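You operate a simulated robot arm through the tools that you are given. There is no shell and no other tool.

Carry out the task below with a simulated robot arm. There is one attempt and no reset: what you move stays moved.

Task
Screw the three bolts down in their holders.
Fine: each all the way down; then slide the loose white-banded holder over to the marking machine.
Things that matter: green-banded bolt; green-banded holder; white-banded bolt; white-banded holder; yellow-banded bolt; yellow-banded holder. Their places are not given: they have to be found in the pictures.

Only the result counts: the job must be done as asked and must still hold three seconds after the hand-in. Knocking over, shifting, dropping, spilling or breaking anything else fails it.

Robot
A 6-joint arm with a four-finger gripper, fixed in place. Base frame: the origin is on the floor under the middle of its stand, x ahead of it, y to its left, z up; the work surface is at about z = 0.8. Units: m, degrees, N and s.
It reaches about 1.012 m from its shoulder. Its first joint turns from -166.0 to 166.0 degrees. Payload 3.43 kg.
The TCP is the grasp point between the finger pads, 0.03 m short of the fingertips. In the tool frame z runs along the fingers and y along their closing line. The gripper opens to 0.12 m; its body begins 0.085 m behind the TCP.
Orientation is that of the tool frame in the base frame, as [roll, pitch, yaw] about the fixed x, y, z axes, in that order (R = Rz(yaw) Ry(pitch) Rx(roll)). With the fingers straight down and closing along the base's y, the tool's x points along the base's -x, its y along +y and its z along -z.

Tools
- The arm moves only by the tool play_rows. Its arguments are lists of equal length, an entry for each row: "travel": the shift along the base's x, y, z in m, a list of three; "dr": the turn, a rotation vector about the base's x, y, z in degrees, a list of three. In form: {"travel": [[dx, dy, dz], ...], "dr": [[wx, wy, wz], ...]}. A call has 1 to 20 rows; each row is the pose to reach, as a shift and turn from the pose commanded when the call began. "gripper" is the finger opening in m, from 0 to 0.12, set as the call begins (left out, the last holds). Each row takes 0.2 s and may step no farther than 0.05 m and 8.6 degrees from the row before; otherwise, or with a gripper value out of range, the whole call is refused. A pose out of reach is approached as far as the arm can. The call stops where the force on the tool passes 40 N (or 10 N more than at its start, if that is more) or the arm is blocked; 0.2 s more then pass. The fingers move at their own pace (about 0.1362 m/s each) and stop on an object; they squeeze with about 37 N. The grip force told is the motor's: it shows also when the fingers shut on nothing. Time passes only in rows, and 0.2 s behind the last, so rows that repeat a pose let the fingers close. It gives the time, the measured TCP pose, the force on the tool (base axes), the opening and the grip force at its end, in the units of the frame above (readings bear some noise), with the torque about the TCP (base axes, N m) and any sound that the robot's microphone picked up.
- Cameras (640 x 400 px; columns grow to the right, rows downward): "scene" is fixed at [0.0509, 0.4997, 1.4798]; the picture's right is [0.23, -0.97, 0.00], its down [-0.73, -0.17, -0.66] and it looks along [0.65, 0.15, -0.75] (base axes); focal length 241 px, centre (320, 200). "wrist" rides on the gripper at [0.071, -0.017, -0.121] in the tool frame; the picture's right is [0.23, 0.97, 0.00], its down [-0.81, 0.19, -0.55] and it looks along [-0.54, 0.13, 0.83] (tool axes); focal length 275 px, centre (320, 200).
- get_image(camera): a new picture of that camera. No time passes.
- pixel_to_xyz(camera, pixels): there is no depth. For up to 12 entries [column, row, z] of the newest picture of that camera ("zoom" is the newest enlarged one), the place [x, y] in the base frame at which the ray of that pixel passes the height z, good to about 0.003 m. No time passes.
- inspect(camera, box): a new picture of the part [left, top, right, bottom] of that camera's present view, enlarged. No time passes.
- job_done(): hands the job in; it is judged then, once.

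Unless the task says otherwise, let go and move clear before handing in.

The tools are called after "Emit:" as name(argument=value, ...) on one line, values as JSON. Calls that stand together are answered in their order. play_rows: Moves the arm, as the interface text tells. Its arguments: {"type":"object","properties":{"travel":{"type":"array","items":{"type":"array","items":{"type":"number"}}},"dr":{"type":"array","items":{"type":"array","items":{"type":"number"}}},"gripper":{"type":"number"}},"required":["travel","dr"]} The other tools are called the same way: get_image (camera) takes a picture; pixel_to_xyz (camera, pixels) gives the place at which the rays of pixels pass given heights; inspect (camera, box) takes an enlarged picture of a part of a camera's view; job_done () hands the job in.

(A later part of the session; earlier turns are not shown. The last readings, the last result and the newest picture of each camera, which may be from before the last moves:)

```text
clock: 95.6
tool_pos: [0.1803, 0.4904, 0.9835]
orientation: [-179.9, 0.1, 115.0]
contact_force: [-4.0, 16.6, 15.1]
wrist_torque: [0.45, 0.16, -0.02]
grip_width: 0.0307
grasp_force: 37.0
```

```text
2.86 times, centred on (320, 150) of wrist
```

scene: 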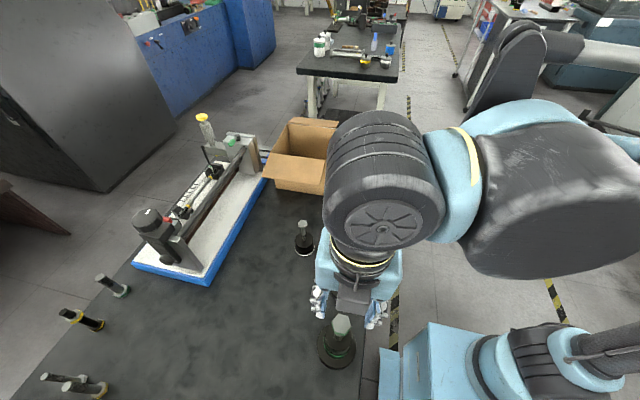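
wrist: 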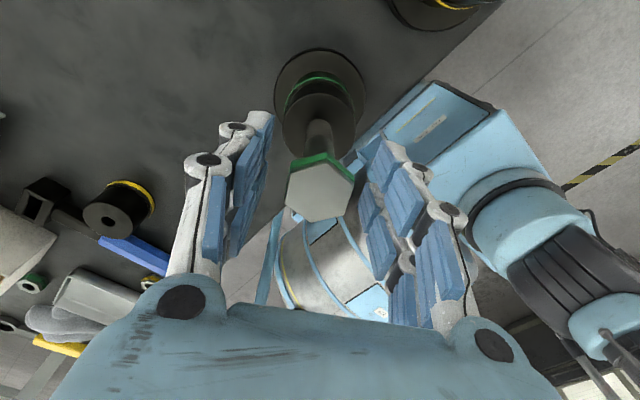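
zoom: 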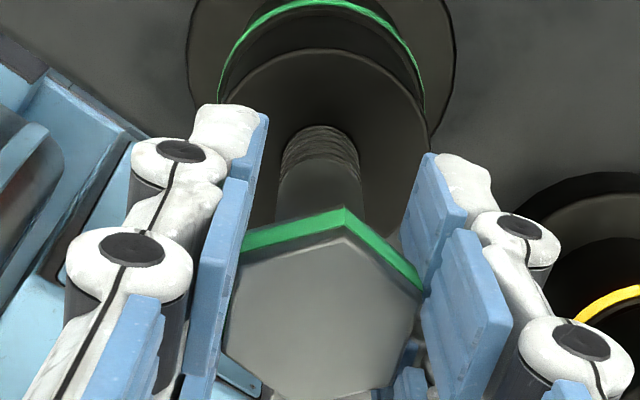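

Still aligned, with 215° done and about 9.5 mm down. I'll open, shift slightly toward the axis and unwind +300° to yaw 55°.

Emit:
play_rows(travel=[[0, 0, 0], [0.0002, 0.0001, -0.0002], [0.0002, 0.0001, -0.0002], [0.0002, 0.0001, -0.0002], [0.0002, 0.0001, -0.0002], [0.0002, 0.0001, -0.0002], [0.0002, 0.0001, -0.0002], [0.0002, 0.0001, -0.0002], [0.0002, 0.0001, -0.0002], [0.0002, 0.0001, -0.0002], [0.0002, 0.0001, -0.0002], [0.0002, 0.0001, -0.0002], [0.0002, 0.0001, -0.0002], [0.0002, 0.0001, -0.0002], [0.0002, 0.0001, -0.0002], [0.0002, 0.0001, -0.0002], [0.0002, 0.0001, -0.0002], [0.0002, 0.0001, -0.0002], [0.0002, 0.0001, -0.0002], [0.0002, 0.0001, -0.0002]], dr=[[0, 0, 0], [0, 0, 0], [0, 0, 8.5], [0, 0, 17], [0, 0, 25.5], [0, 0, 34], [0, 0, 42.5], [0, 0, 51], [0, 0, 59.5], [0, 0, 68], [0, 0, 76.5], [0, 0, 85], [0, 0, 93.5], [0, 0, 102], [0, 0, 110.5], [0, 0, 119], [0, 0, 127.5], [0, 0, 136], [0, 0, 144.5], [0, 0, 153]], gripper=0.055)

Emit:
play_rows(travel=[[0, 0, 0], [0, 0, 0], [0, 0, 0], [0, 0, 0], [0, 0, 0], [0, 0, 0], [0, 0, 0], [0, 0, 0], [0, 0, 0], [0, 0, 0], [0, 0, 0], [0, 0, 0], [0, 0, 0], [0, 0, 0], [0, 0, 0], [0, 0, 0], [0, 0, 0], [0, 0, 0]], dr=[[0, 0, 8.5], [0, 0, 17], [0, 0, 25.5], [0, 0, 34], [0, 0, 42.5], [0, 0, 51], [0, 0, 59.5], [0, 0, 68], [0, 0, 76.5], [0, 0, 85], [0, 0, 93.5], [0, 0, 102], [0, 0, 110.5], [0, 0, 119], [0, 0, 127.5], [0, 0, 136], [0, 0, 144.5], [0, 0, 147]])

Emit:
inspect(camera="wrist", box=[260, 80, 380, 220])

```text
clock: 99.8
tool_pos: [0.1813, 0.4909, 0.9834]
orientation: [180.0, 0.2, -91.9]
contact_force: [-0.5, -0.3, 0.1]
wrist_torque: [-0.01, 0.0, -0.01]
grip_width: 0.0551
grasp_force: 0.0
```

```text
clock: 103.6
tool_pos: [0.1813, 0.4902, 0.9846]
orientation: [-179.9, 0.2, 55.1]
contact_force: [-0.3, 0.0, 0.0]
wrist_torque: [-0.02, 0.01, -0.01]
grip_width: 0.055
grasp_force: 0.1
```

```text
2.86 times, centred on (320, 150) of wrist
```

zoom: 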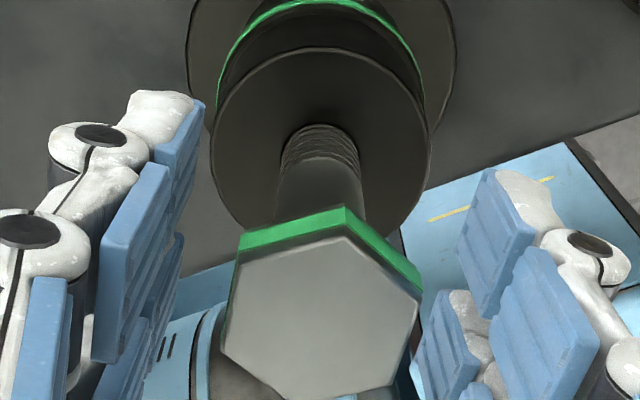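

Aligned at yaw 55°. Closing and turning −68° with a 3.0 mm descent.

Emit:
play_rows(travel=[[0, 0, 0], [0, 0, 0], [0, 0, -0.0004], [0, 0, -0.0008], [0, 0, -0.0011], [0, 0, -0.0015], [0, 0, -0.0019], [0, 0, -0.0023], [0, 0, -0.0026], [0, 0, -0.003]], dr=[[0, 0, 0], [0, 0, 0], [0, 0, -8.5], [0, 0, -17], [0, 0, -25.5], [0, 0, -34], [0, 0, -42.5], [0, 0, -51], [0, 0, -59.5], [0, 0, -68]], gripper=0.0)

```text
clock: 105.8
tool_pos: [0.1801, 0.4908, 0.9796]
orientation: [-179.9, 0.2, -13.1]
contact_force: [-0.7, 4.1, 8.6]
wrist_torque: [0.06, -0.08, 0.02]
grip_width: 0.0308
grasp_force: 37.3
```

Forces are small. Continuing with −68° and a 2.9 mm descent.

Emit:
play_rows(travel=[[0, 0, -0.0003], [0, 0, -0.0007], [0, 0, -0.0011], [0, 0, -0.0014], [0, 0, -0.0018], [0, 0, -0.0022], [0, 0, -0.0025], [0, 0, -0.0029]], dr=[[0, 0, -8.5], [0, 0, -17], [0, 0, -25.5], [0, 0, -34], [0, 0, -42.5], [0, 0, -51], [0, 0, -59.5], [0, 0, -68]])

```text
clock: 107.6
tool_pos: [0.1802, 0.4905, 0.9798]
orientation: [-180.0, 0.3, -81.2]
contact_force: [-3.1, 10.9, 24.4]
wrist_torque: [0.27, 0.09, 0.02]
grip_width: 0.0305
grasp_force: 37.1
```

Fz is +24 N, so I'll ease up: −34° with a net 1.0 mm descent, then check for slipping.

Emit:
play_rows(travel=[[-0.0001, 0.0003, 0.0], [-0.0001, 0.0003, -0.0003], [-0.0001, 0.0003, -0.0006], [-0.0001, 0.0003, -0.001]], dr=[[0, 0, -8.5], [0, 0, -17], [0, 0, -25.5], [0, 0, -34]])

Emit:
inspect(camera="wrist", box=[260, 80, 380, 220])

```text
clock: 108.6
tool_pos: [0.1796, 0.49, 0.9768]
orientation: [-179.9, 0.1, -115.2]
contact_force: [0.5, -0.3, 6.6]
wrist_torque: [-0.02, 0.16, 0.04]
grip_width: 0.0327
grasp_force: 36.8
```

```text
2.86 times, centred on (320, 150) of wrist
```

zoom: 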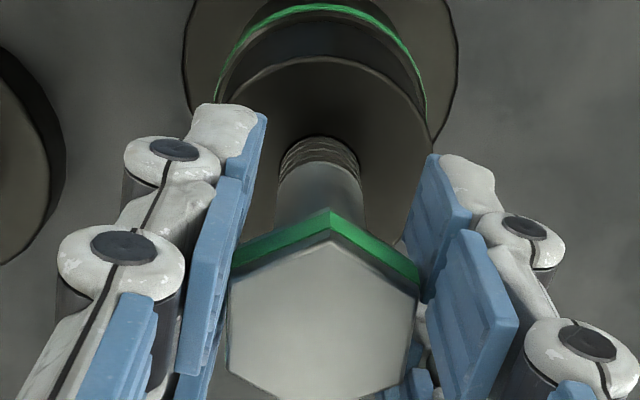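

The grip widened to 32.7 mm and the hex lags about 10°, so green seems to be reaching its stop at ~375° total. I'll turn −8.5° more and check whether the bolt follows.

Emit:
play_rows(travel=[[0, 0, 0], [0, 0, 0]], dr=[[0, 0, -4.5], [0, 0, -8.5]])

Emit:
inspect(camera="wrist", box=[260, 80, 380, 220])

```text
clock: 109.2
tool_pos: [0.1804, 0.4906, 0.9759]
orientation: [-179.9, 0.0, -123.6]
contact_force: [3.1, -1.4, -0.3]
wrist_torque: [0.0, -0.1, 0.04]
grip_width: 0.0334
grasp_force: 37.4
```

```text
2.86 times, centred on (320, 150) of wrist
```

zoom: 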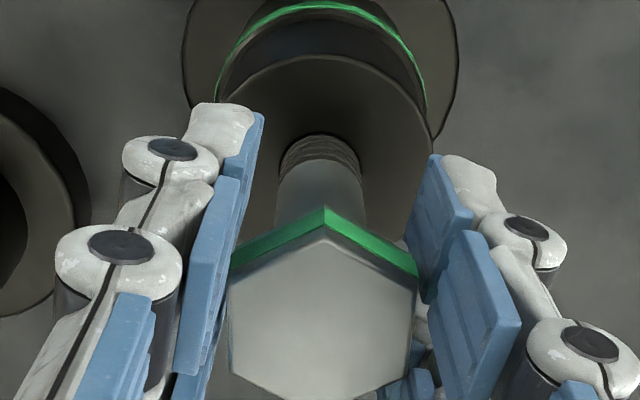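

The bolt isn't following in this grip. With four independent fingers the flat-aligned grip only transmits ~0.1 Nm, and seating the hex corners in the gap between finger pairs should hold about twice that. I'll turn another −17° to bring the corners into the gap and look.

Emit:
play_rows(travel=[[0, 0, 0], [0, 0, 0]], dr=[[0, 0, -8.5], [0, 0, -16]])

Emit:
inspect(camera="wrist", box=[260, 80, 380, 220])

```text
clock: 109.8
tool_pos: [0.1804, 0.4896, 0.9768]
orientation: [-180.0, 0.1, -139.5]
contact_force: [4.6, -5.4, -0.8]
wrist_torque: [-0.11, -0.19, 0.08]
grip_width: 0.0312
grasp_force: 37.0
```

```text
2.86 times, centred on (320, 150) of wrist
```

zoom: 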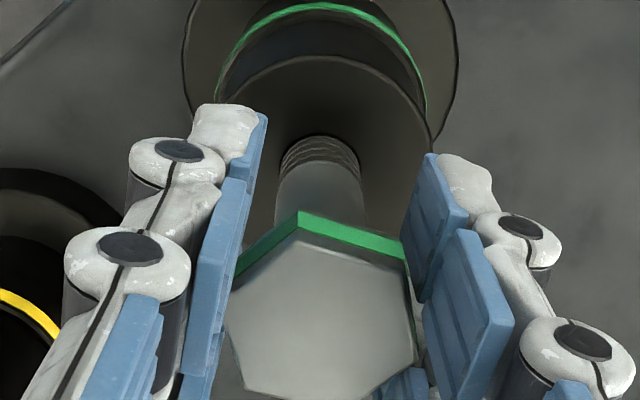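

The corners are now nearly in the gap (28° lag, width 31.2 mm). I'll turn −17° more and see whether the bolt follows this time.

Emit:
play_rows(travel=[[0, 0, -0.0003], [0, 0, -0.0006]], dr=[[0, 0, -8.5], [0, 0, -17]])

Emit:
inspect(camera="wrist", box=[260, 80, 380, 220])

```text
clock: 110.4
tool_pos: [0.1814, 0.4899, 0.977]
orientation: [-180.0, 0.1, -156.7]
contact_force: [6.5, -2.9, 14.0]
wrist_torque: [-0.07, -0.08, 0.05]
grip_width: 0.0308
grasp_force: 36.9
```

```text
2.86 times, centred on (320, 150) of wrist
```

zoom: 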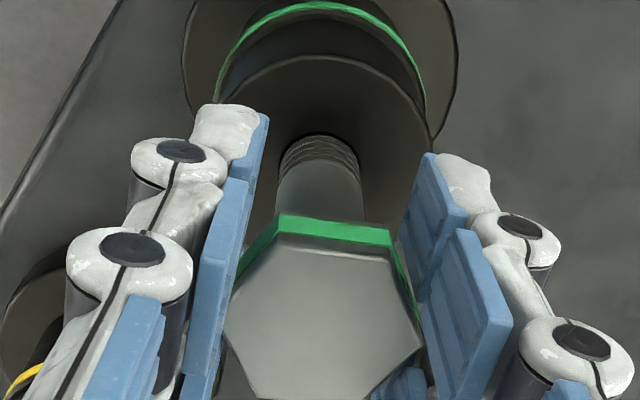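

I need a more precise hex angle, so I'll convert the visible corners to base coordinates.

Emit:
pixel_to_xyz(camera="zoom", pixels=[[279, 234, 0.978], [395, 251, 0.978], [422, 343, 0.978], [367, 400, 0.978], [254, 398, 0.978], [224, 322, 0.978]])

Emit:
play_rows(travel=[[0, 0, 0], [0, 0, 0]], dr=[[0, 0, -8.5], [0, 0, -17]])

Emit:
inspect(camera="wrist", box=[260, 90, 380, 230])

```text
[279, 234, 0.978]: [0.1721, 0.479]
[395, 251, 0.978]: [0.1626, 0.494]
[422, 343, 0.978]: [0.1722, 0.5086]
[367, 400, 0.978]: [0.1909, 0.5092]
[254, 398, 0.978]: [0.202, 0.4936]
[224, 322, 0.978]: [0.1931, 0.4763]
```

```text
clock: 111.0
tool_pos: [0.1801, 0.4893, 0.9769]
orientation: [-179.9, 0.2, -173.7]
contact_force: [4.5, -0.5, 15.3]
wrist_torque: [0.12, -0.1, 0.11]
grip_width: 0.0313
grasp_force: 36.5
```

```text
2.86 times, centred on (320, 160) of wrist
```

zoom: 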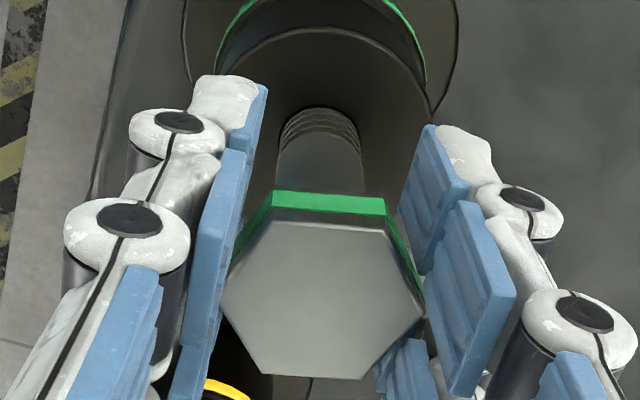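

Emit:
pixel_to_xyz(camera="zoom", pixels=[[272, 222, 0.978], [384, 229, 0.978], [424, 307, 0.978], [367, 379, 0.978], [268, 375, 0.978], [220, 300, 0.978]])

```text
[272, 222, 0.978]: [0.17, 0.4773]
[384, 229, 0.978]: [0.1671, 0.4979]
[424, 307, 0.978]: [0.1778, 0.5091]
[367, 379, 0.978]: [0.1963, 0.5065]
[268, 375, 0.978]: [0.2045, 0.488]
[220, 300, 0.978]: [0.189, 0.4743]
```

Between yaw −157° and −174° the bolt turned about 13° (corners 60°→47°), so green is still moving with partial slip and isn't at a hard stop. I'll re-grip with the corners centred in the finger gap by opening and unwinding +190.7° to yaw 17°.

Emit:
play_rows(travel=[[0, 0, 0], [0, 0, 0], [0, 0, 0], [0, 0, 0], [0, 0, 0], [0, 0, 0], [0, 0, 0], [0, 0, 0], [0, 0, 0], [0, 0, 0], [0, 0, 0], [0, 0, 0], [0, 0, 0], [0, 0, 0], [0, 0, 0], [0, 0, 0], [0, 0, 0], [0, 0, 0], [0, 0, 0], [0, 0, 0]], dr=[[0, 0, 0], [0, 0, 0], [0, 0, 8.5], [0, 0, 17], [0, 0, 25.5], [0, 0, 34], [0, 0, 42.5], [0, 0, 51], [0, 0, 59.5], [0, 0, 68], [0, 0, 76.5], [0, 0, 85], [0, 0, 93.5], [0, 0, 102], [0, 0, 110.5], [0, 0, 119], [0, 0, 127.5], [0, 0, 136], [0, 0, 144.5], [0, 0, 153]], gripper=0.055)

Emit:
play_rows(travel=[[0, 0, 0], [0, 0, 0], [0, 0, 0], [0, 0, 0], [0, 0, 0]], dr=[[0, 0, 8.5], [0, 0, 17], [0, 0, 25.5], [0, 0, 34], [0, 0, 37.7]])

Emit:
inspect(camera="scene", box=[315, 310, 365, 360])

Emit:
inspect(camera="wrist", box=[260, 90, 380, 230])

```text
clock: 115.2
tool_pos: [0.1807, 0.491, 0.9756]
orientation: [-179.9, 0.2, -20.4]
contact_force: [0.1, -0.4, 0.6]
wrist_torque: [0.0, 0.0, -0.03]
grip_width: 0.0547
grasp_force: 0.1
```

```text
clock: 116.4
tool_pos: [0.1807, 0.49, 0.9765]
orientation: [-180.0, 0.2, 17.4]
contact_force: [-0.3, 0.3, -0.8]
wrist_torque: [-0.04, 0.0, -0.01]
grip_width: 0.0548
grasp_force: 0.1
```

```text
8.00 times, centred on (340, 335) of scene
```

zoom: 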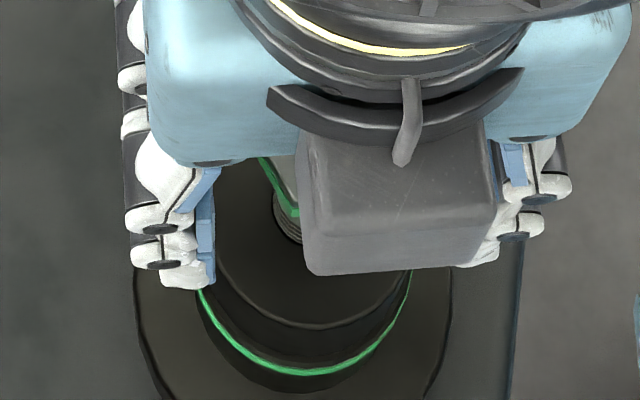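

```text
2.86 times, centred on (320, 160) of wrist
```

zoom: 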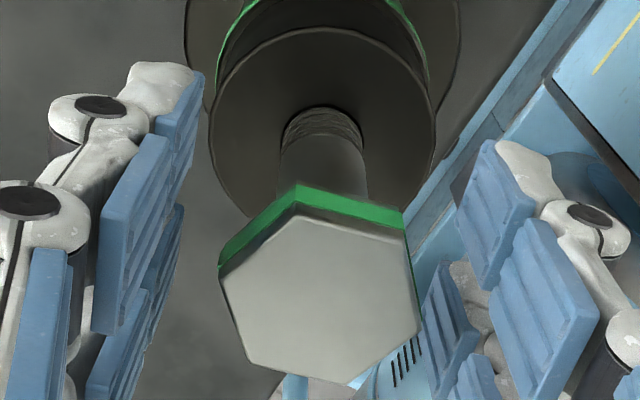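

The corners now sit in the finger gap (lag ≈30°). Pushing down helps drive the steep thread, so I'll close, preload about 0.5 mm downward and turn −51°, following at 16 mm per turn.

Emit:
play_rows(travel=[[0, 0, 0], [0, 0, -0.0003], [0, 0, -0.0008], [0, 0, -0.0012], [0, 0, -0.0016], [0, 0, -0.002], [0, 0, -0.0024], [0, 0, -0.0027]], dr=[[0, 0, 0], [0, 0, 0], [0, 0, -8.5], [0, 0, -17], [0, 0, -25.5], [0, 0, -34], [0, 0, -42.5], [0, 0, -51]], gripper=0.0)

Emit:
inspect(camera="wrist", box=[260, 90, 380, 230])

```text
clock: 118.2
tool_pos: [0.1783, 0.4906, 0.9729]
orientation: [-179.9, 0.5, -33.9]
contact_force: [-26.2, 14.1, 15.6]
wrist_torque: [0.57, 0.17, 0.02]
grip_width: 0.0319
grasp_force: 37.4
```

```text
2.86 times, centred on (320, 160) of wrist
```

zoom: 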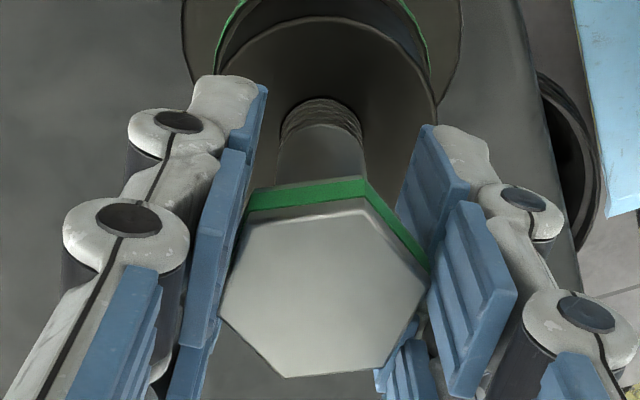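

The hex slipped again (corner now at ~49° lag) and the bolt moved only about 33° of the 51°. I'll release, lift clear and measure the green bolt's exact angle and height before trying again.

Emit:
play_rows(travel=[[0, 0, 0], [0, 0, 0], [0, 0, 0.03], [0, 0, 0.07], [0, 0, 0.11], [0, 0, 0.12], [0, 0, 0.12]], dr=[[0, 0, 0], [0, 0, 0], [0, 0, 0], [0, 0, 0], [0, 0, 0], [0, 0, 0], [0, 0, 0]], gripper=0.06)

Emit:
inspect(camera="wrist", box=[290, 80, 350, 140])

Emit:
inspect(camera="scene", box=[315, 310, 365, 360])

```text
clock: 119.8
tool_pos: [0.1799, 0.4894, 1.0935]
orientation: [-179.9, 0.2, -33.9]
contact_force: [0.6, -0.3, 0.4]
wrist_torque: [0.01, 0.03, 0.0]
grip_width: 0.06
grasp_force: 0.0
```

```text
6.67 times, centred on (320, 110) of wrist
```

zoom: 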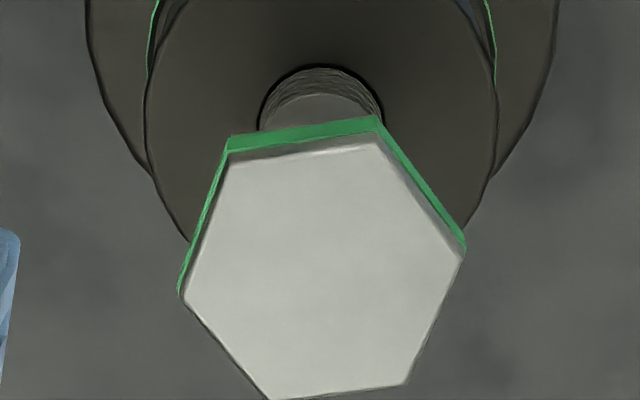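

```text
8.00 times, centred on (340, 335) of scene
```

zoom: 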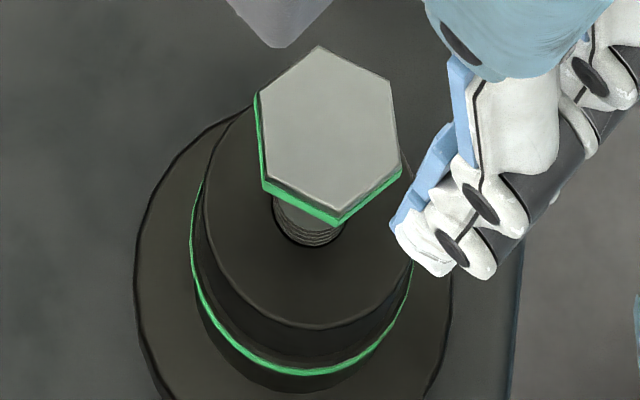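

Emit:
pixel_to_xyz(camera="zoom", pixels=[[318, 47, 0.978], [390, 82, 0.978], [401, 168, 0.978], [338, 213, 0.978], [264, 180, 0.978], [257, 93, 0.978], [328, 130, 0.97], [328, 130, 0.98], [328, 130, 0.99]])

Emit:
inspect(camera="wrist", box=[285, 80, 355, 150])

```text
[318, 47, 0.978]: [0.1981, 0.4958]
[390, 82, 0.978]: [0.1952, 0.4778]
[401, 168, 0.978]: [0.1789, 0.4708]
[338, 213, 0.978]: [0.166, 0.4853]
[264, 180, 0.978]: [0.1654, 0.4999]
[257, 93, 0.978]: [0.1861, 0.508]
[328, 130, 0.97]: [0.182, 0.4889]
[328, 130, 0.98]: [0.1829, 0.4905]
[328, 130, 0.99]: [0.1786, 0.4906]
```

```text
5.71 times, centred on (320, 115) of wrist
```

zoom: 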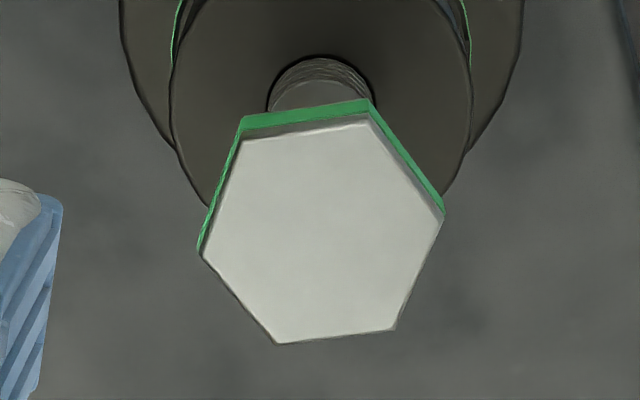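

Emit:
pixel_to_xyz(camera="zoom", pixels=[[240, 138, 0.978], [369, 124, 0.978], [443, 221, 0.978], [393, 329, 0.978], [277, 344, 0.978], [203, 256, 0.978], [321, 235, 0.97], [321, 235, 0.978], [321, 235, 0.986]])

```text
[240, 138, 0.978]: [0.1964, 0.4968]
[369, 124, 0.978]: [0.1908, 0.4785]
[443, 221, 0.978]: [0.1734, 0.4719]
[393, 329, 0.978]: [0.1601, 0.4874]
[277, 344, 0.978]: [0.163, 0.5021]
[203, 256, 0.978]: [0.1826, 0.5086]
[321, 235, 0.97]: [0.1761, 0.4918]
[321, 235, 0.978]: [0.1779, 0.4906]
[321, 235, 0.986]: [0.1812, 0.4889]
```

The green corners are now at ~18° mod 60, so the bolt moved ~29° in that last attempt. It still moves, but the fingers slip at 42°/s. I'll re-grip flat-aligned at yaw 18° and turn slowly at 3° per row in case the thread drag depends on speed.

Emit:
play_rows(travel=[[0, 0, 0], [0, 0, 0], [0, 0, 0], [0, 0, -0.02], [0, 0, -0.05], [0, 0, -0.09], [0, 0, -0.117], [0, 0, -0.117]], dr=[[0, 0, 8.5], [0, 0, 17], [0, 0, 25.5], [0, 0, 34], [0, 0, 42.5], [0, 0, 51], [0, 0, 52], [0, 0, 52]], gripper=0.06)

Emit:
play_rows(travel=[[0, 0, 0], [0, 0, 0], [0, 0, 0]], dr=[[0, 0, 0], [0, 0, 0], [0, 0, 0]], gripper=0.0)

Emit:
inspect(camera="wrist", box=[260, 90, 380, 230])

```text
clock: 121.6
tool_pos: [0.1806, 0.49, 0.9773]
orientation: [-179.9, 0.2, 18.3]
contact_force: [0.2, 0.3, 0.8]
wrist_torque: [-0.01, 0.01, -0.01]
grip_width: 0.0599
grasp_force: 0.1
```

```text
clock: 122.4
tool_pos: [0.18, 0.4897, 0.9768]
orientation: [-179.9, 0.2, 18.2]
contact_force: [-1.3, 5.5, 3.6]
wrist_torque: [0.12, 0.0, 0.01]
grip_width: 0.0307
grasp_force: 36.4
```

```text
2.86 times, centred on (320, 160) of wrist
```

zoom: 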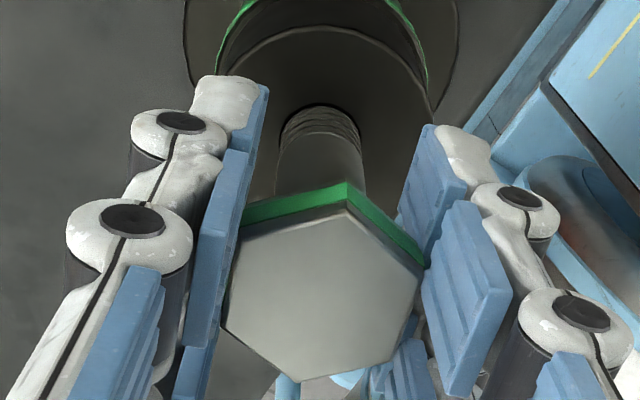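

Well aligned (corner at 16°, as expected). Slow test: −30° at 3° per row with a 1.3 mm descent.

Emit:
play_rows(travel=[[0, 0, -0.0001], [0, 0, -0.0003], [0, 0, -0.0004], [0, 0, -0.0005], [0, 0, -0.0007], [0, 0, -0.0008], [0, 0, -0.0009], [0, 0, -0.001], [0, 0, -0.0012], [0, 0, -0.0013]], dr=[[0, 0, -3], [0, 0, -6], [0, 0, -9], [0, 0, -12], [0, 0, -15], [0, 0, -18], [0, 0, -21], [0, 0, -24], [0, 0, -27], [0, 0, -30]])

Emit:
inspect(camera="wrist", box=[260, 90, 380, 230])

```text
clock: 124.6
tool_pos: [0.1809, 0.49, 0.9752]
orientation: [-179.9, 0.2, -11.9]
contact_force: [-2.2, 1.5, 10.6]
wrist_torque: [0.08, 0.06, 0.09]
grip_width: 0.0326
grasp_force: 36.7
```

```text
2.86 times, centred on (320, 160) of wrist
```

zoom: 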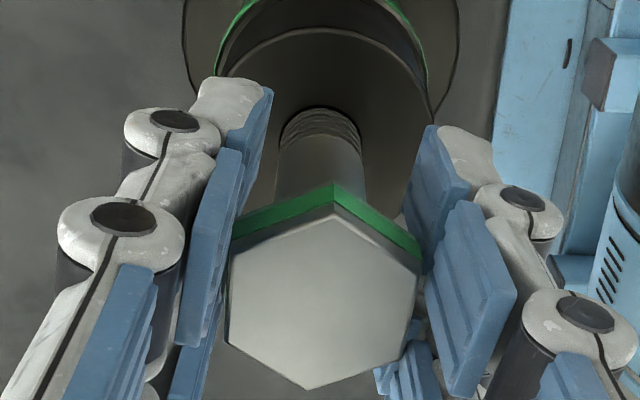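

The bolt moved ~21° of 30°, with torque up to 0.09 Nm, so resistance really is growing. I'll push down more (about 25 N helps the steep thread) and turn slowly another −21°.

Emit:
play_rows(travel=[[0, 0, -0.0004], [0, 0, -0.0006], [0, 0, -0.0007], [0, 0, -0.0008], [0, 0, -0.0009], [0, 0, -0.001], [0, 0, -0.0011]], dr=[[0, 0, -3], [0, 0, -6], [0, 0, -9], [0, 0, -12], [0, 0, -15], [0, 0, -18], [0, 0, -21]])

Emit:
inspect(camera="wrist", box=[260, 90, 380, 230])

```text
clock: 126.2
tool_pos: [0.1809, 0.4905, 0.9747]
orientation: [-179.8, 0.2, -32.9]
contact_force: [-0.4, -5.8, 5.8]
wrist_torque: [-0.13, -0.05, 0.02]
grip_width: 0.034
grasp_force: 37.3
```

```text
2.86 times, centred on (320, 160) of wrist
```

zoom: 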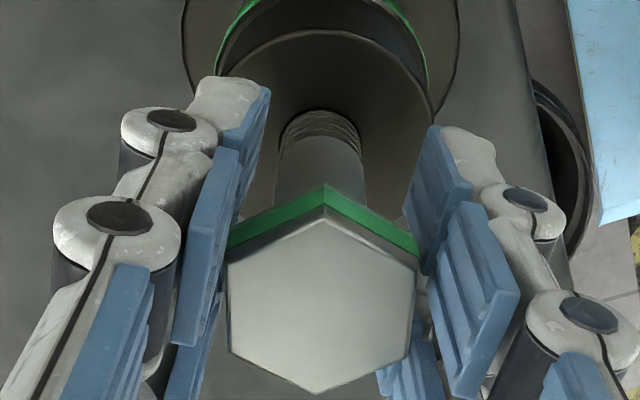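

Resistance is rising and the squeeze grip only transmits ~0.1 Nm. A better way is to press closed fingertips on top of the head and spin: the steep thread turns a downward push into rotation, and friction on the head adds more. I'll release, rise above the head and rotate back to yaw ≈67°.

Emit:
play_rows(travel=[[0, 0, 0], [0, 0, 0], [0, 0, 0.02], [0, 0, 0.045], [0, 0, 0.06], [0, 0, 0.06], [0, 0, 0.06], [0, 0, 0.06], [0, 0, 0.06], [0, 0, 0.06], [0, 0, 0.06], [0, 0, 0.06], [0, 0, 0.06], [0, 0, 0.06], [0, 0, 0.06], [0, 0, 0.06], [0, 0, 0.06]], dr=[[0, 0, 0], [0, 0, 0], [0, 0, 0], [0, 0, 0], [0, 0, 0], [0, 0, 8.5], [0, 0, 17], [0, 0, 25.5], [0, 0, 34], [0, 0, 42.5], [0, 0, 51], [0, 0, 59.5], [0, 0, 68], [0, 0, 76.5], [0, 0, 85], [0, 0, 93.5], [0, 0, 100]], gripper=0.06)

Emit:
play_rows(travel=[[0, 0, 0], [0, 0, 0], [0, 0, 0]], dr=[[0, 0, 0], [0, 0, 0], [0, 0, 0]], gripper=0.0)

Emit:
inspect(camera="wrist", box=[240, 60, 400, 240])

```text
clock: 129.8
tool_pos: [0.18, 0.491, 1.0344]
orientation: [-179.9, 0.2, 67.3]
contact_force: [0.5, 0.0, -0.6]
wrist_torque: [0.01, 0.0, 0.0]
grip_width: 0.0598
grasp_force: 0.0
```

```text
clock: 130.6
tool_pos: [0.1823, 0.49, 1.0347]
orientation: [-179.9, 0.2, 67.2]
contact_force: [-0.1, -0.2, 0.3]
wrist_torque: [0.01, 0.04, 0.03]
grip_width: 0.0
grasp_force: 33.4
```

```text
2.22 times, centred on (320, 150) of wrist
```

zoom: 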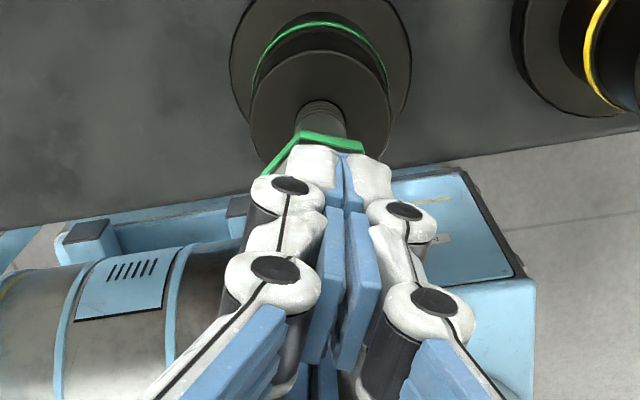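

The fingers are closed above the head. I'll descend 15 mm, then creep at 0.5 mm per row to find contact.

Emit:
play_rows(travel=[[0, 0, -0.008], [0, 0, -0.015], [0, 0, -0.0155], [0, 0, -0.016], [0, 0, -0.0165], [0, 0, -0.017], [0, 0, -0.0175], [0, 0, -0.018], [0, 0, -0.0185], [0, 0, -0.019], [0, 0, -0.0195], [0, 0, -0.02]], dr=[[0, 0, 0], [0, 0, 0], [0, 0, 0], [0, 0, 0], [0, 0, 0], [0, 0, 0], [0, 0, 0], [0, 0, 0], [0, 0, 0], [0, 0, 0], [0, 0, 0], [0, 0, 0]])

```text
clock: 133.2
tool_pos: [0.1799, 0.49, 1.0138]
orientation: [-179.9, 0.3, 67.2]
contact_force: [-0.1, 0.3, 0.6]
wrist_torque: [0.0, -0.03, 0.0]
grip_width: 0.0001
grasp_force: 33.2
```

No contact yet, with the tips at ≈0.984. I'll creep on in 0.4 mm steps.

Emit:
play_rows(travel=[[0, 0, -0.0004], [0, 0, -0.0008], [0, 0, -0.0012], [0, 0, -0.0016], [0, 0, -0.002], [0, 0, -0.0024], [0, 0, -0.0028], [0, 0, -0.0032]], dr=[[0, 0, 0], [0, 0, 0], [0, 0, 0], [0, 0, 0], [0, 0, 0], [0, 0, 0], [0, 0, 0], [0, 0, 0]])

```text
clock: 135.0
tool_pos: [0.1801, 0.49, 1.011]
orientation: [-179.9, 0.2, 67.1]
contact_force: [-0.1, 0.5, -0.6]
wrist_torque: [0.01, 0.01, 0.0]
grip_width: 0.0
grasp_force: 33.5
```

Emit:
play_rows(travel=[[0, 0, -0.0004], [0, 0, -0.0008], [0, 0, -0.0012], [0, 0, -0.0016], [0, 0, -0.002], [0, 0, -0.0024], [0, 0, -0.0028], [0, 0, -0.0032]], dr=[[0, 0, 0], [0, 0, 0], [0, 0, 0], [0, 0, 0], [0, 0, 0], [0, 0, 0], [0, 0, 0], [0, 0, 0]])

Emit:
inspect(camera="wrist", box=[240, 60, 400, 240])

```text
clock: 136.3
tool_pos: [0.168, 0.4903, 1.0123]
orientation: [179.5, -0.2, 67.4]
contact_force: [1.4, 0.4, 0.4]
wrist_torque: [0.0, 0.08, 0.02]
grip_width: 0.0
grasp_force: 33.7
stopped in row 6: the force on the tool passed its limit at 43 N (the readings are from after the stop); the commanded pose is now the measured one
```

```text
2.22 times, centred on (320, 150) of wrist
```

zoom: 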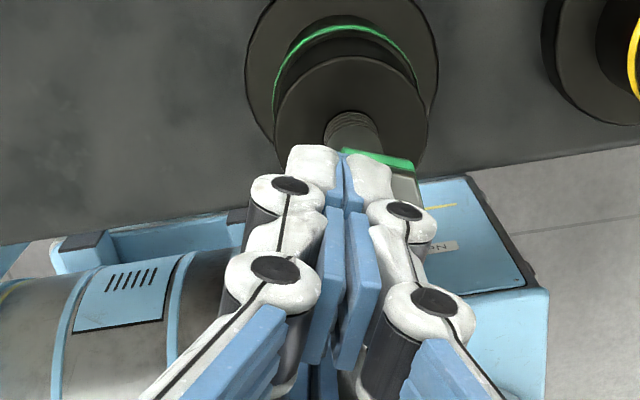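

Contact came at TCP z≈1.009, so green's head top is at ≈0.979, about 16.5 mm below the start. The stop re-based the arm ~12 mm off in x again. I'll lift 3 mm, recentre and level.

Emit:
play_rows(travel=[[0, 0, 0.003], [0.006, 0, 0.003], [0.0122, -0.0003, 0.003], [0.0122, -0.0003, 0.003]], dr=[[0, 0, 0], [0, 0.27, 0], [0, 0.54, 0], [0, 0.54, 0]])

Emit:
inspect(camera="wrist", box=[240, 60, 400, 240])

```text
clock: 137.3
tool_pos: [0.1796, 0.4905, 1.0158]
orientation: [180.0, -0.1, 67.2]
contact_force: [0.5, -0.7, 0.3]
wrist_torque: [-0.06, 0.01, 0.02]
grip_width: 0.0
grasp_force: 33.2
```

```text
2.22 times, centred on (320, 150) of wrist
```

zoom: 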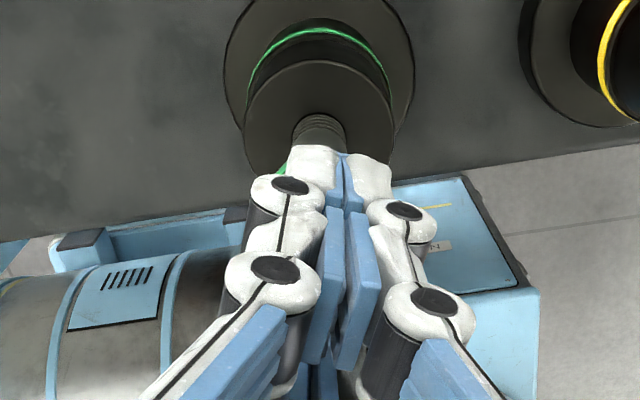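

Recentred. I'll descend close to contact, then spin −8.5° per row while lowering only 0.15 mm per row so the force builds gently.

Emit:
play_rows(travel=[[0, 0, -0.003], [0, 0, -0.0055], [0, 0, -0.00565], [0, 0, -0.0058], [0, 0, -0.00595], [0, 0, -0.0061], [0, 0, -0.00625], [0, 0, -0.0064], [0, 0, -0.00655], [0, 0, -0.0067], [0, 0, -0.00685], [0, 0, -0.007]], dr=[[0, 0, 0], [0, 0, 0], [0, 0, -8.5], [0, 0, -17], [0, 0, -25.5], [0, 0, -34], [0, 0, -42.5], [0, 0, -51], [0, 0, -59.5], [0, 0, -68], [0, 0, -76.5], [0, 0, -85]])

```text
clock: 138.5
tool_pos: [0.168, 0.489, 1.0133]
orientation: [179.8, -0.5, 40.4]
contact_force: [1.0, -0.1, 0.2]
wrist_torque: [0.04, 0.12, 0.0]
grip_width: 0.0
grasp_force: 32.8
stopped in row 6: the force on the tool passed its limit at 46 N (the readings are from after the stop); the commanded pose is now the measured one
```

It stopped again on stiff contact: the head doesn't give under 46 N while I spin. Perhaps the bolts are already seated and I've been turning bolt plus holder together. I'll lift away and compare green's height precisely with the earlier views.

Emit:
play_rows(travel=[[0, 0, 0.03], [0, 0, 0.07], [0.03, 0, 0.1], [0.07, 0, 0.1], [0.11, 0, 0.1], [0.15, 0, 0.1], [0.15, 0, 0.1]], dr=[[0, 0, 0], [0, 0, 0], [0, 0, 0], [0, 0, 0], [0, 0, 0], [0, 0, 0], [0, 0, 0]])

Emit:
inspect(camera="scene", box=[315, 310, 365, 360])

Emit:
inspect(camera="scene", box=[335, 245, 370, 280])

Emit:
get_image(camera="scene")

```text
clock: 140.1
tool_pos: [0.3196, 0.4904, 1.1134]
orientation: [179.6, -0.5, 40.4]
contact_force: [0.0, -0.4, -1.1]
wrist_torque: [-0.02, -0.01, 0.02]
grip_width: 0.0
grasp_force: 32.7
```

```text
8.00 times, centred on (340, 335) of scene
```

zoom: 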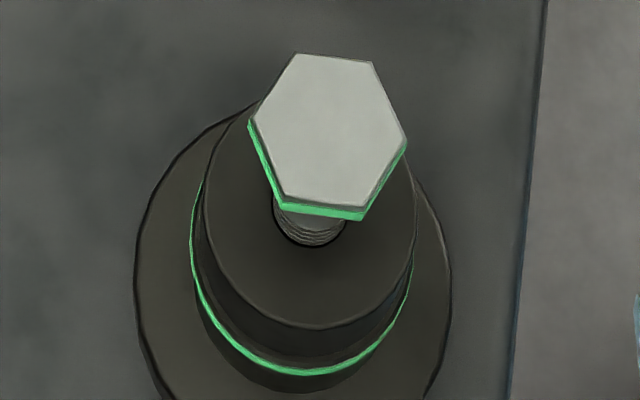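

```text
11.43 times, centred on (352, 262) of scene
```

zoom: 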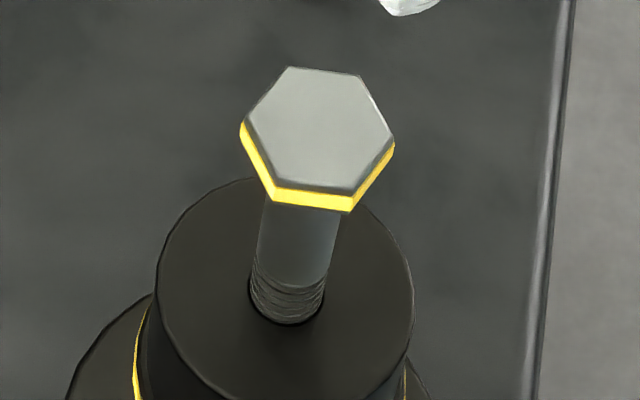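

```text
taken
```

scene: 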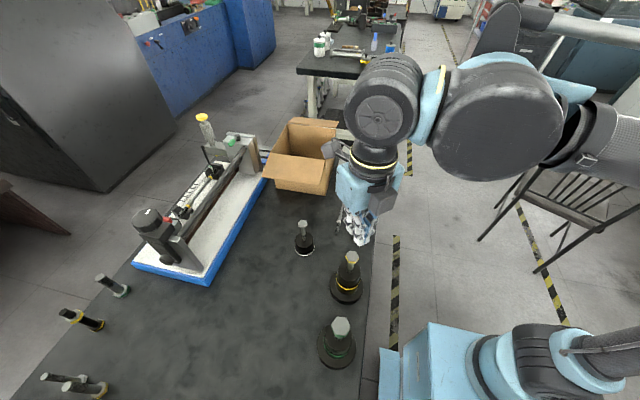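

Green's height is unchanged (centre row 130 vs 132 before) even though its hex turned further, so it's bottomed out at about 14–15 mm of travel and was only being spun against its stop. Yellow likewise hasn't moved from its 16 mm drop. Both are down. Next is white: moving above it, levelling and opening to 0.05.

Emit:
play_rows(travel=[[0.02, 0.03, 0], [0.045, 0.065, 0], [0.07, 0.1, 0], [0.095, 0.135, -0.01], [0.102, 0.145, -0.03], [0.102, 0.145, -0.05], [0.102, 0.145, -0.05]], dr=[[0, 0.3, 0], [0, 0.64, 0], [0, 0.64, 0], [0, 0.64, 0], [0, 0.64, 0], [0, 0.64, 0], [0, 0.64, 0]], gripper=0.06)

Emit:
get_image(camera="wrist")

Emit:
get_image(camera="scene")

```text
clock: 141.7
tool_pos: [0.4204, 0.6363, 1.0602]
orientation: [180.0, 0.0, 40.4]
contact_force: [0.0, -0.4, 0.9]
wrist_torque: [0.0, -0.03, -0.02]
grip_width: 0.06
grasp_force: 0.0
```

```text
taken
```

wrist: 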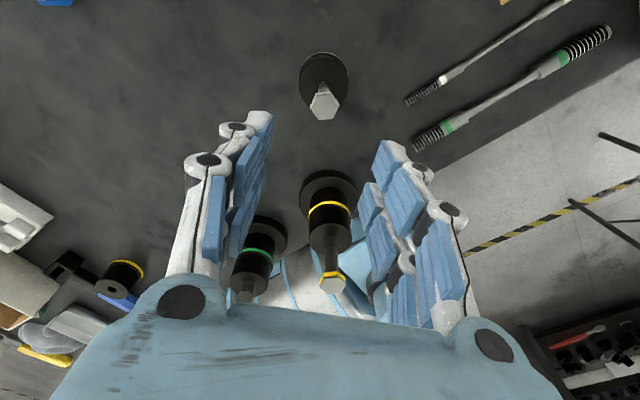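

```text
taken
```

scene: 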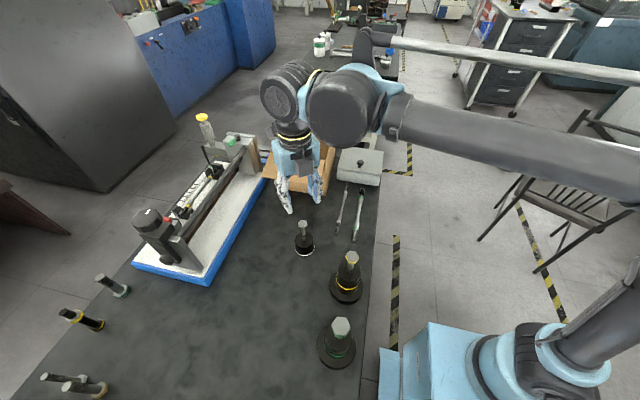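

White's head is at wrist (323,105) below the gripper. I'll enlarge for its centre and hex angle.

Emit:
inspect(camera="wrist", box=[290, 50, 360, 130])

```text
5.00 times, centred on (325, 90) of wrist
```

zoom: 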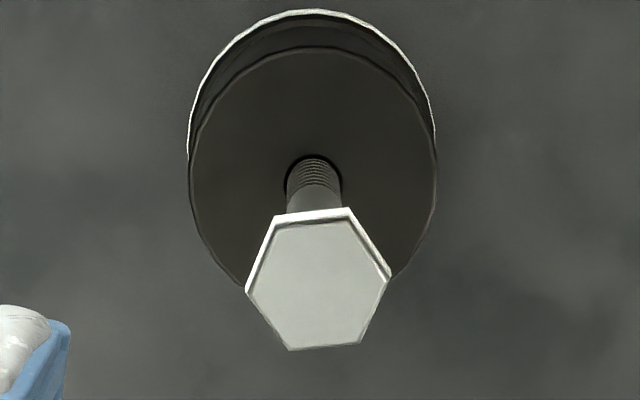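

Emit:
pixel_to_xyz(camera="zoom", pixels=[[275, 228, 0.94], [348, 220, 0.94], [390, 276, 0.94], [361, 343, 0.94], [289, 350, 0.94], [246, 292, 0.94], [318, 285, 0.93], [318, 285, 0.94], [318, 285, 0.95], [315, 175, 0.855]])

Emit:
pixel_to_xyz(camera="scene", pixels=[[302.5, 223.2, 0.93], [302.5, 223.2, 0.94], [302.5, 223.2, 0.95], [303.9, 239.8, 0.85], [303.9, 239.8, 0.86]])

```text
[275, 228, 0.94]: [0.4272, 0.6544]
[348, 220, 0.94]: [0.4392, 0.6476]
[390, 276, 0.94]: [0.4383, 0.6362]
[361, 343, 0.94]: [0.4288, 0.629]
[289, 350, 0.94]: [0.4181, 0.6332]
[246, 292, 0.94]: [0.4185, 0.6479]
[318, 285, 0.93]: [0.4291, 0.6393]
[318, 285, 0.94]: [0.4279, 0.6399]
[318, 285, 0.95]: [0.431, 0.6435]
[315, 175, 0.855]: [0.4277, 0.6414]
```

```text
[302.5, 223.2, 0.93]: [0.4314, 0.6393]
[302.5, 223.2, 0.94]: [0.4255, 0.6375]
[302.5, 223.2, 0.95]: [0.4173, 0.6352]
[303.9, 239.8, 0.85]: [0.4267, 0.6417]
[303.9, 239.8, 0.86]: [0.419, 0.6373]
```

White is at about (0.428,0.640), head top ≈0.937, corners at ~32° mod 60. I'll shift over it, turn to yaw 32° and descend to z≈1.0 for a finer look.

Emit:
play_rows(travel=[[0.004, 0.002, -0.01], [0.0074, 0.0037, -0.03], [0.0074, 0.0037, -0.055], [0.0074, 0.0037, -0.06], [0.0074, 0.0037, -0.06]], dr=[[0, 0, -4], [0, 0, -8.2], [0, 0, -8.2], [0, 0, -8.2], [0, 0, -8.2]])

Emit:
inspect(camera="wrist", box=[270, 60, 370, 180])

```text
clock: 142.9
tool_pos: [0.4275, 0.6403, 1.0031]
orientation: [179.9, 0.0, 32.2]
contact_force: [-0.2, 0.6, 0.2]
wrist_torque: [0.02, 0.02, -0.01]
grip_width: 0.0601
grasp_force: 0.1
```

```text
3.33 times, centred on (320, 120) of wrist
```

zoom: 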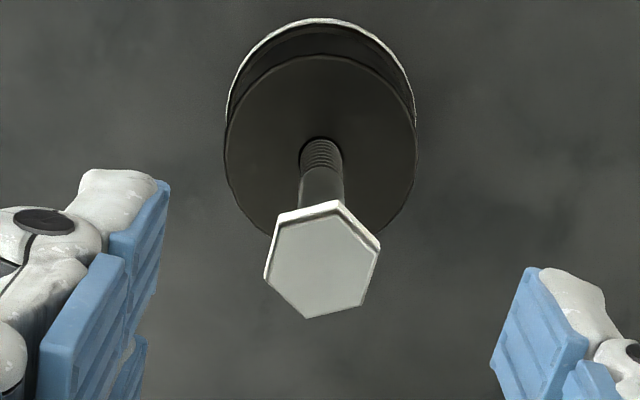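

Centred within about 1 mm. I'll lower to TCP z≈0.942 with the fingers narrowed to 0.04, then close.

Emit:
play_rows(travel=[[0.0003, 0.0002, -0.02], [0.0005, 0.0003, -0.04], [0.0005, 0.0003, -0.055], [0.0005, 0.0003, -0.061], [0.0005, 0.0003, -0.061]], dr=[[0, 0, 0], [0, 0, 0], [0, 0, 0], [0, 0, 0], [0, 0, 0]], gripper=0.045)

Emit:
inspect(camera="wrist", box=[260, 90, 380, 230])

```text
clock: 144.1
tool_pos: [0.4271, 0.6392, 0.9416]
orientation: [180.0, 0.0, 32.2]
contact_force: [-1.1, 0.8, 0.0]
wrist_torque: [-0.03, 0.02, 0.03]
grip_width: 0.0452
grasp_force: 0.0
```

```text
2.86 times, centred on (320, 160) of wrist
```

zoom: 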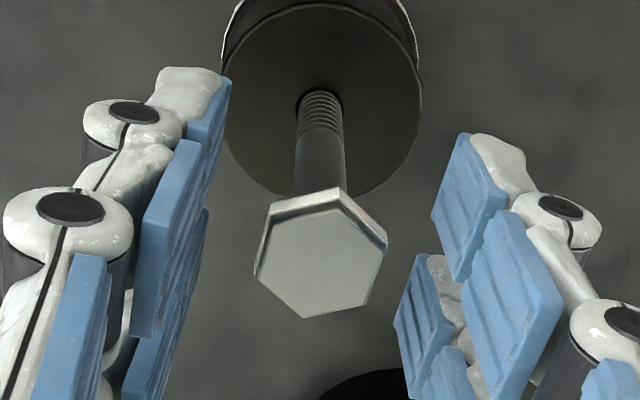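

Well centred and aligned. Closing on the white head.

Emit:
play_rows(travel=[[0, 0, 0], [0, 0, 0], [0, 0, 0]], dr=[[0, 0, 0], [0, 0, 0], [0, 0, 0]], gripper=0.0)

Emit:
inspect(camera="scene", box=[270, 205, 340, 265])

```text
clock: 144.9
tool_pos: [0.4285, 0.6406, 0.941]
orientation: [-179.9, 0.1, 32.2]
contact_force: [-0.2, 0.5, 0.3]
wrist_torque: [-0.03, 0.06, -0.05]
grip_width: 0.021
grasp_force: 36.8
```

```text
6.67 times, centred on (305, 235) of scene
```

zoom: 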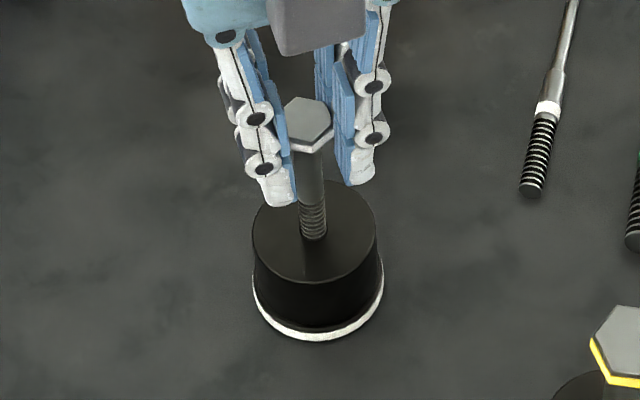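

Gripped with no side force. I'll preload downward ~0.4 mm to hold the loose holder against the table and turn −34° with a 1.2 mm follow.

Emit:
play_rows(travel=[[0, 0, -0.0004], [0, 0, -0.0007], [0, 0, -0.001], [0, 0, -0.0013], [0, 0, -0.0016]], dr=[[0, 0, 0], [0, 0, -8.5], [0, 0, -17], [0, 0, -25.5], [0, 0, -34]])

```text
clock: 146.1
tool_pos: [0.4271, 0.6383, 0.9397]
orientation: [180.0, -0.1, -2.0]
contact_force: [2.3, 5.6, 14.1]
wrist_torque: [0.2, -0.13, 0.0]
grip_width: 0.0209
grasp_force: 36.9
```

Fz is a steady +14 N and the side force is small. Continuing −68° with a 2.35 mm descent.

Emit:
play_rows(travel=[[0, 0, -0.0003], [0, 0, -0.0006], [0, 0, -0.0009], [0, 0, -0.0012], [0, 0, -0.0015], [0, 0, -0.0018], [0, 0, -0.0021], [0, 0, -0.00235]], dr=[[0, 0, -8.5], [0, 0, -17], [0, 0, -25.5], [0, 0, -34], [0, 0, -42.5], [0, 0, -51], [0, 0, -59.5], [0, 0, -68]])

Emit:
inspect(camera="scene", box=[270, 205, 340, 265])

```text
clock: 147.9
tool_pos: [0.4268, 0.6392, 0.9369]
orientation: [179.9, 0.1, -69.9]
contact_force: [0.0, -1.8, -1.6]
wrist_torque: [-0.06, 0.03, 0.04]
grip_width: 0.0208
grasp_force: 37.1
```

```text
6.67 times, centred on (305, 235) of scene
```

zoom: 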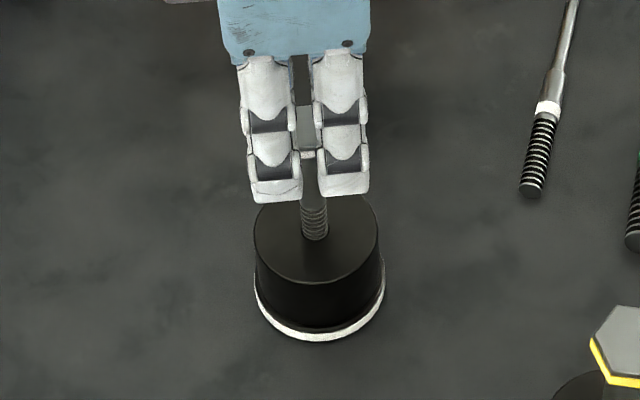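

Fz dropped to −2 N, so the lead is about 14 mm per turn. I must keep pushing down so the holder isn't lifted: adding 0.35 mm and following at 14.2 mm per turn over −68°.

Emit:
play_rows(travel=[[0, 0, -0.0006], [0, 0, -0.001], [0, 0, -0.0014], [0, 0, -0.0017], [0, 0, -0.002], [0, 0, -0.0024], [0, 0, -0.0027], [0, 0, -0.00305]], dr=[[0, 0, -8.5], [0, 0, -17], [0, 0, -25.5], [0, 0, -34], [0, 0, -42.5], [0, 0, -51], [0, 0, -59.5], [0, 0, -68]])

```text
clock: 149.7
tool_pos: [0.4273, 0.6388, 0.9333]
orientation: [179.9, -0.1, -138.1]
contact_force: [-2.6, 0.2, -3.7]
wrist_torque: [0.04, 0.15, 0.01]
grip_width: 0.0208
grasp_force: 37.0
```

Fz is −4 N: the bolt is descending faster than I follow, possibly unweighting the holder. I'll press down 0.6 mm without turning and re-read.

Emit:
play_rows(travel=[[0, 0, -0.0003], [0, 0, -0.0006], [0, 0, -0.0006]], dr=[[0, 0, 0], [0, 0, 0], [0, 0, 0]])

Emit:
inspect(camera="scene", box=[270, 205, 340, 265])

```text
clock: 150.5
tool_pos: [0.4277, 0.6392, 0.9335]
orientation: [179.8, 0.0, -137.8]
contact_force: [-0.6, 3.1, 7.5]
wrist_torque: [0.38, -0.35, -0.01]
grip_width: 0.0206
grasp_force: 36.7
```

```text
6.67 times, centred on (305, 235) of scene
```

zoom: 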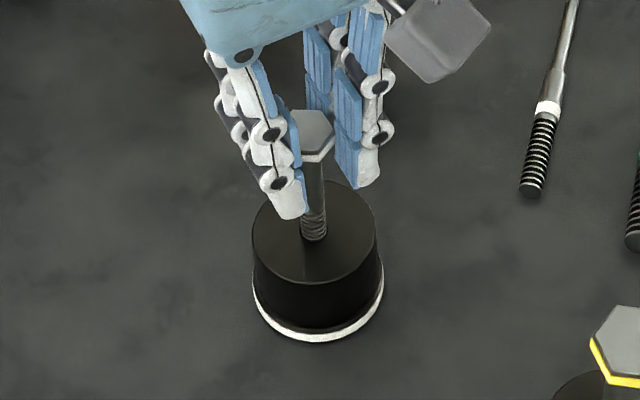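

Back to +7.5 N with the holder flat on the table. Continuing −68° at 16 mm per turn plus a little preload.

Emit:
play_rows(travel=[[0, 0, -0.0005], [0, 0, -0.0009], [0, 0, -0.0013], [0, 0, -0.0017], [0, 0, -0.0021], [0, 0, -0.0025], [0, 0, -0.0029], [0, 0, -0.0033]], dr=[[0, 0, -8.5], [0, 0, -17], [0, 0, -25.5], [0, 0, -34], [0, 0, -42.5], [0, 0, -51], [0, 0, -59.5], [0, 0, -68]])

```text
clock: 152.3
tool_pos: [0.4274, 0.6386, 0.931]
orientation: [179.9, -0.1, 154.0]
contact_force: [1.5, 2.3, 20.2]
wrist_torque: [-0.03, -0.19, -0.03]
grip_width: 0.0208
grasp_force: 37.3
```

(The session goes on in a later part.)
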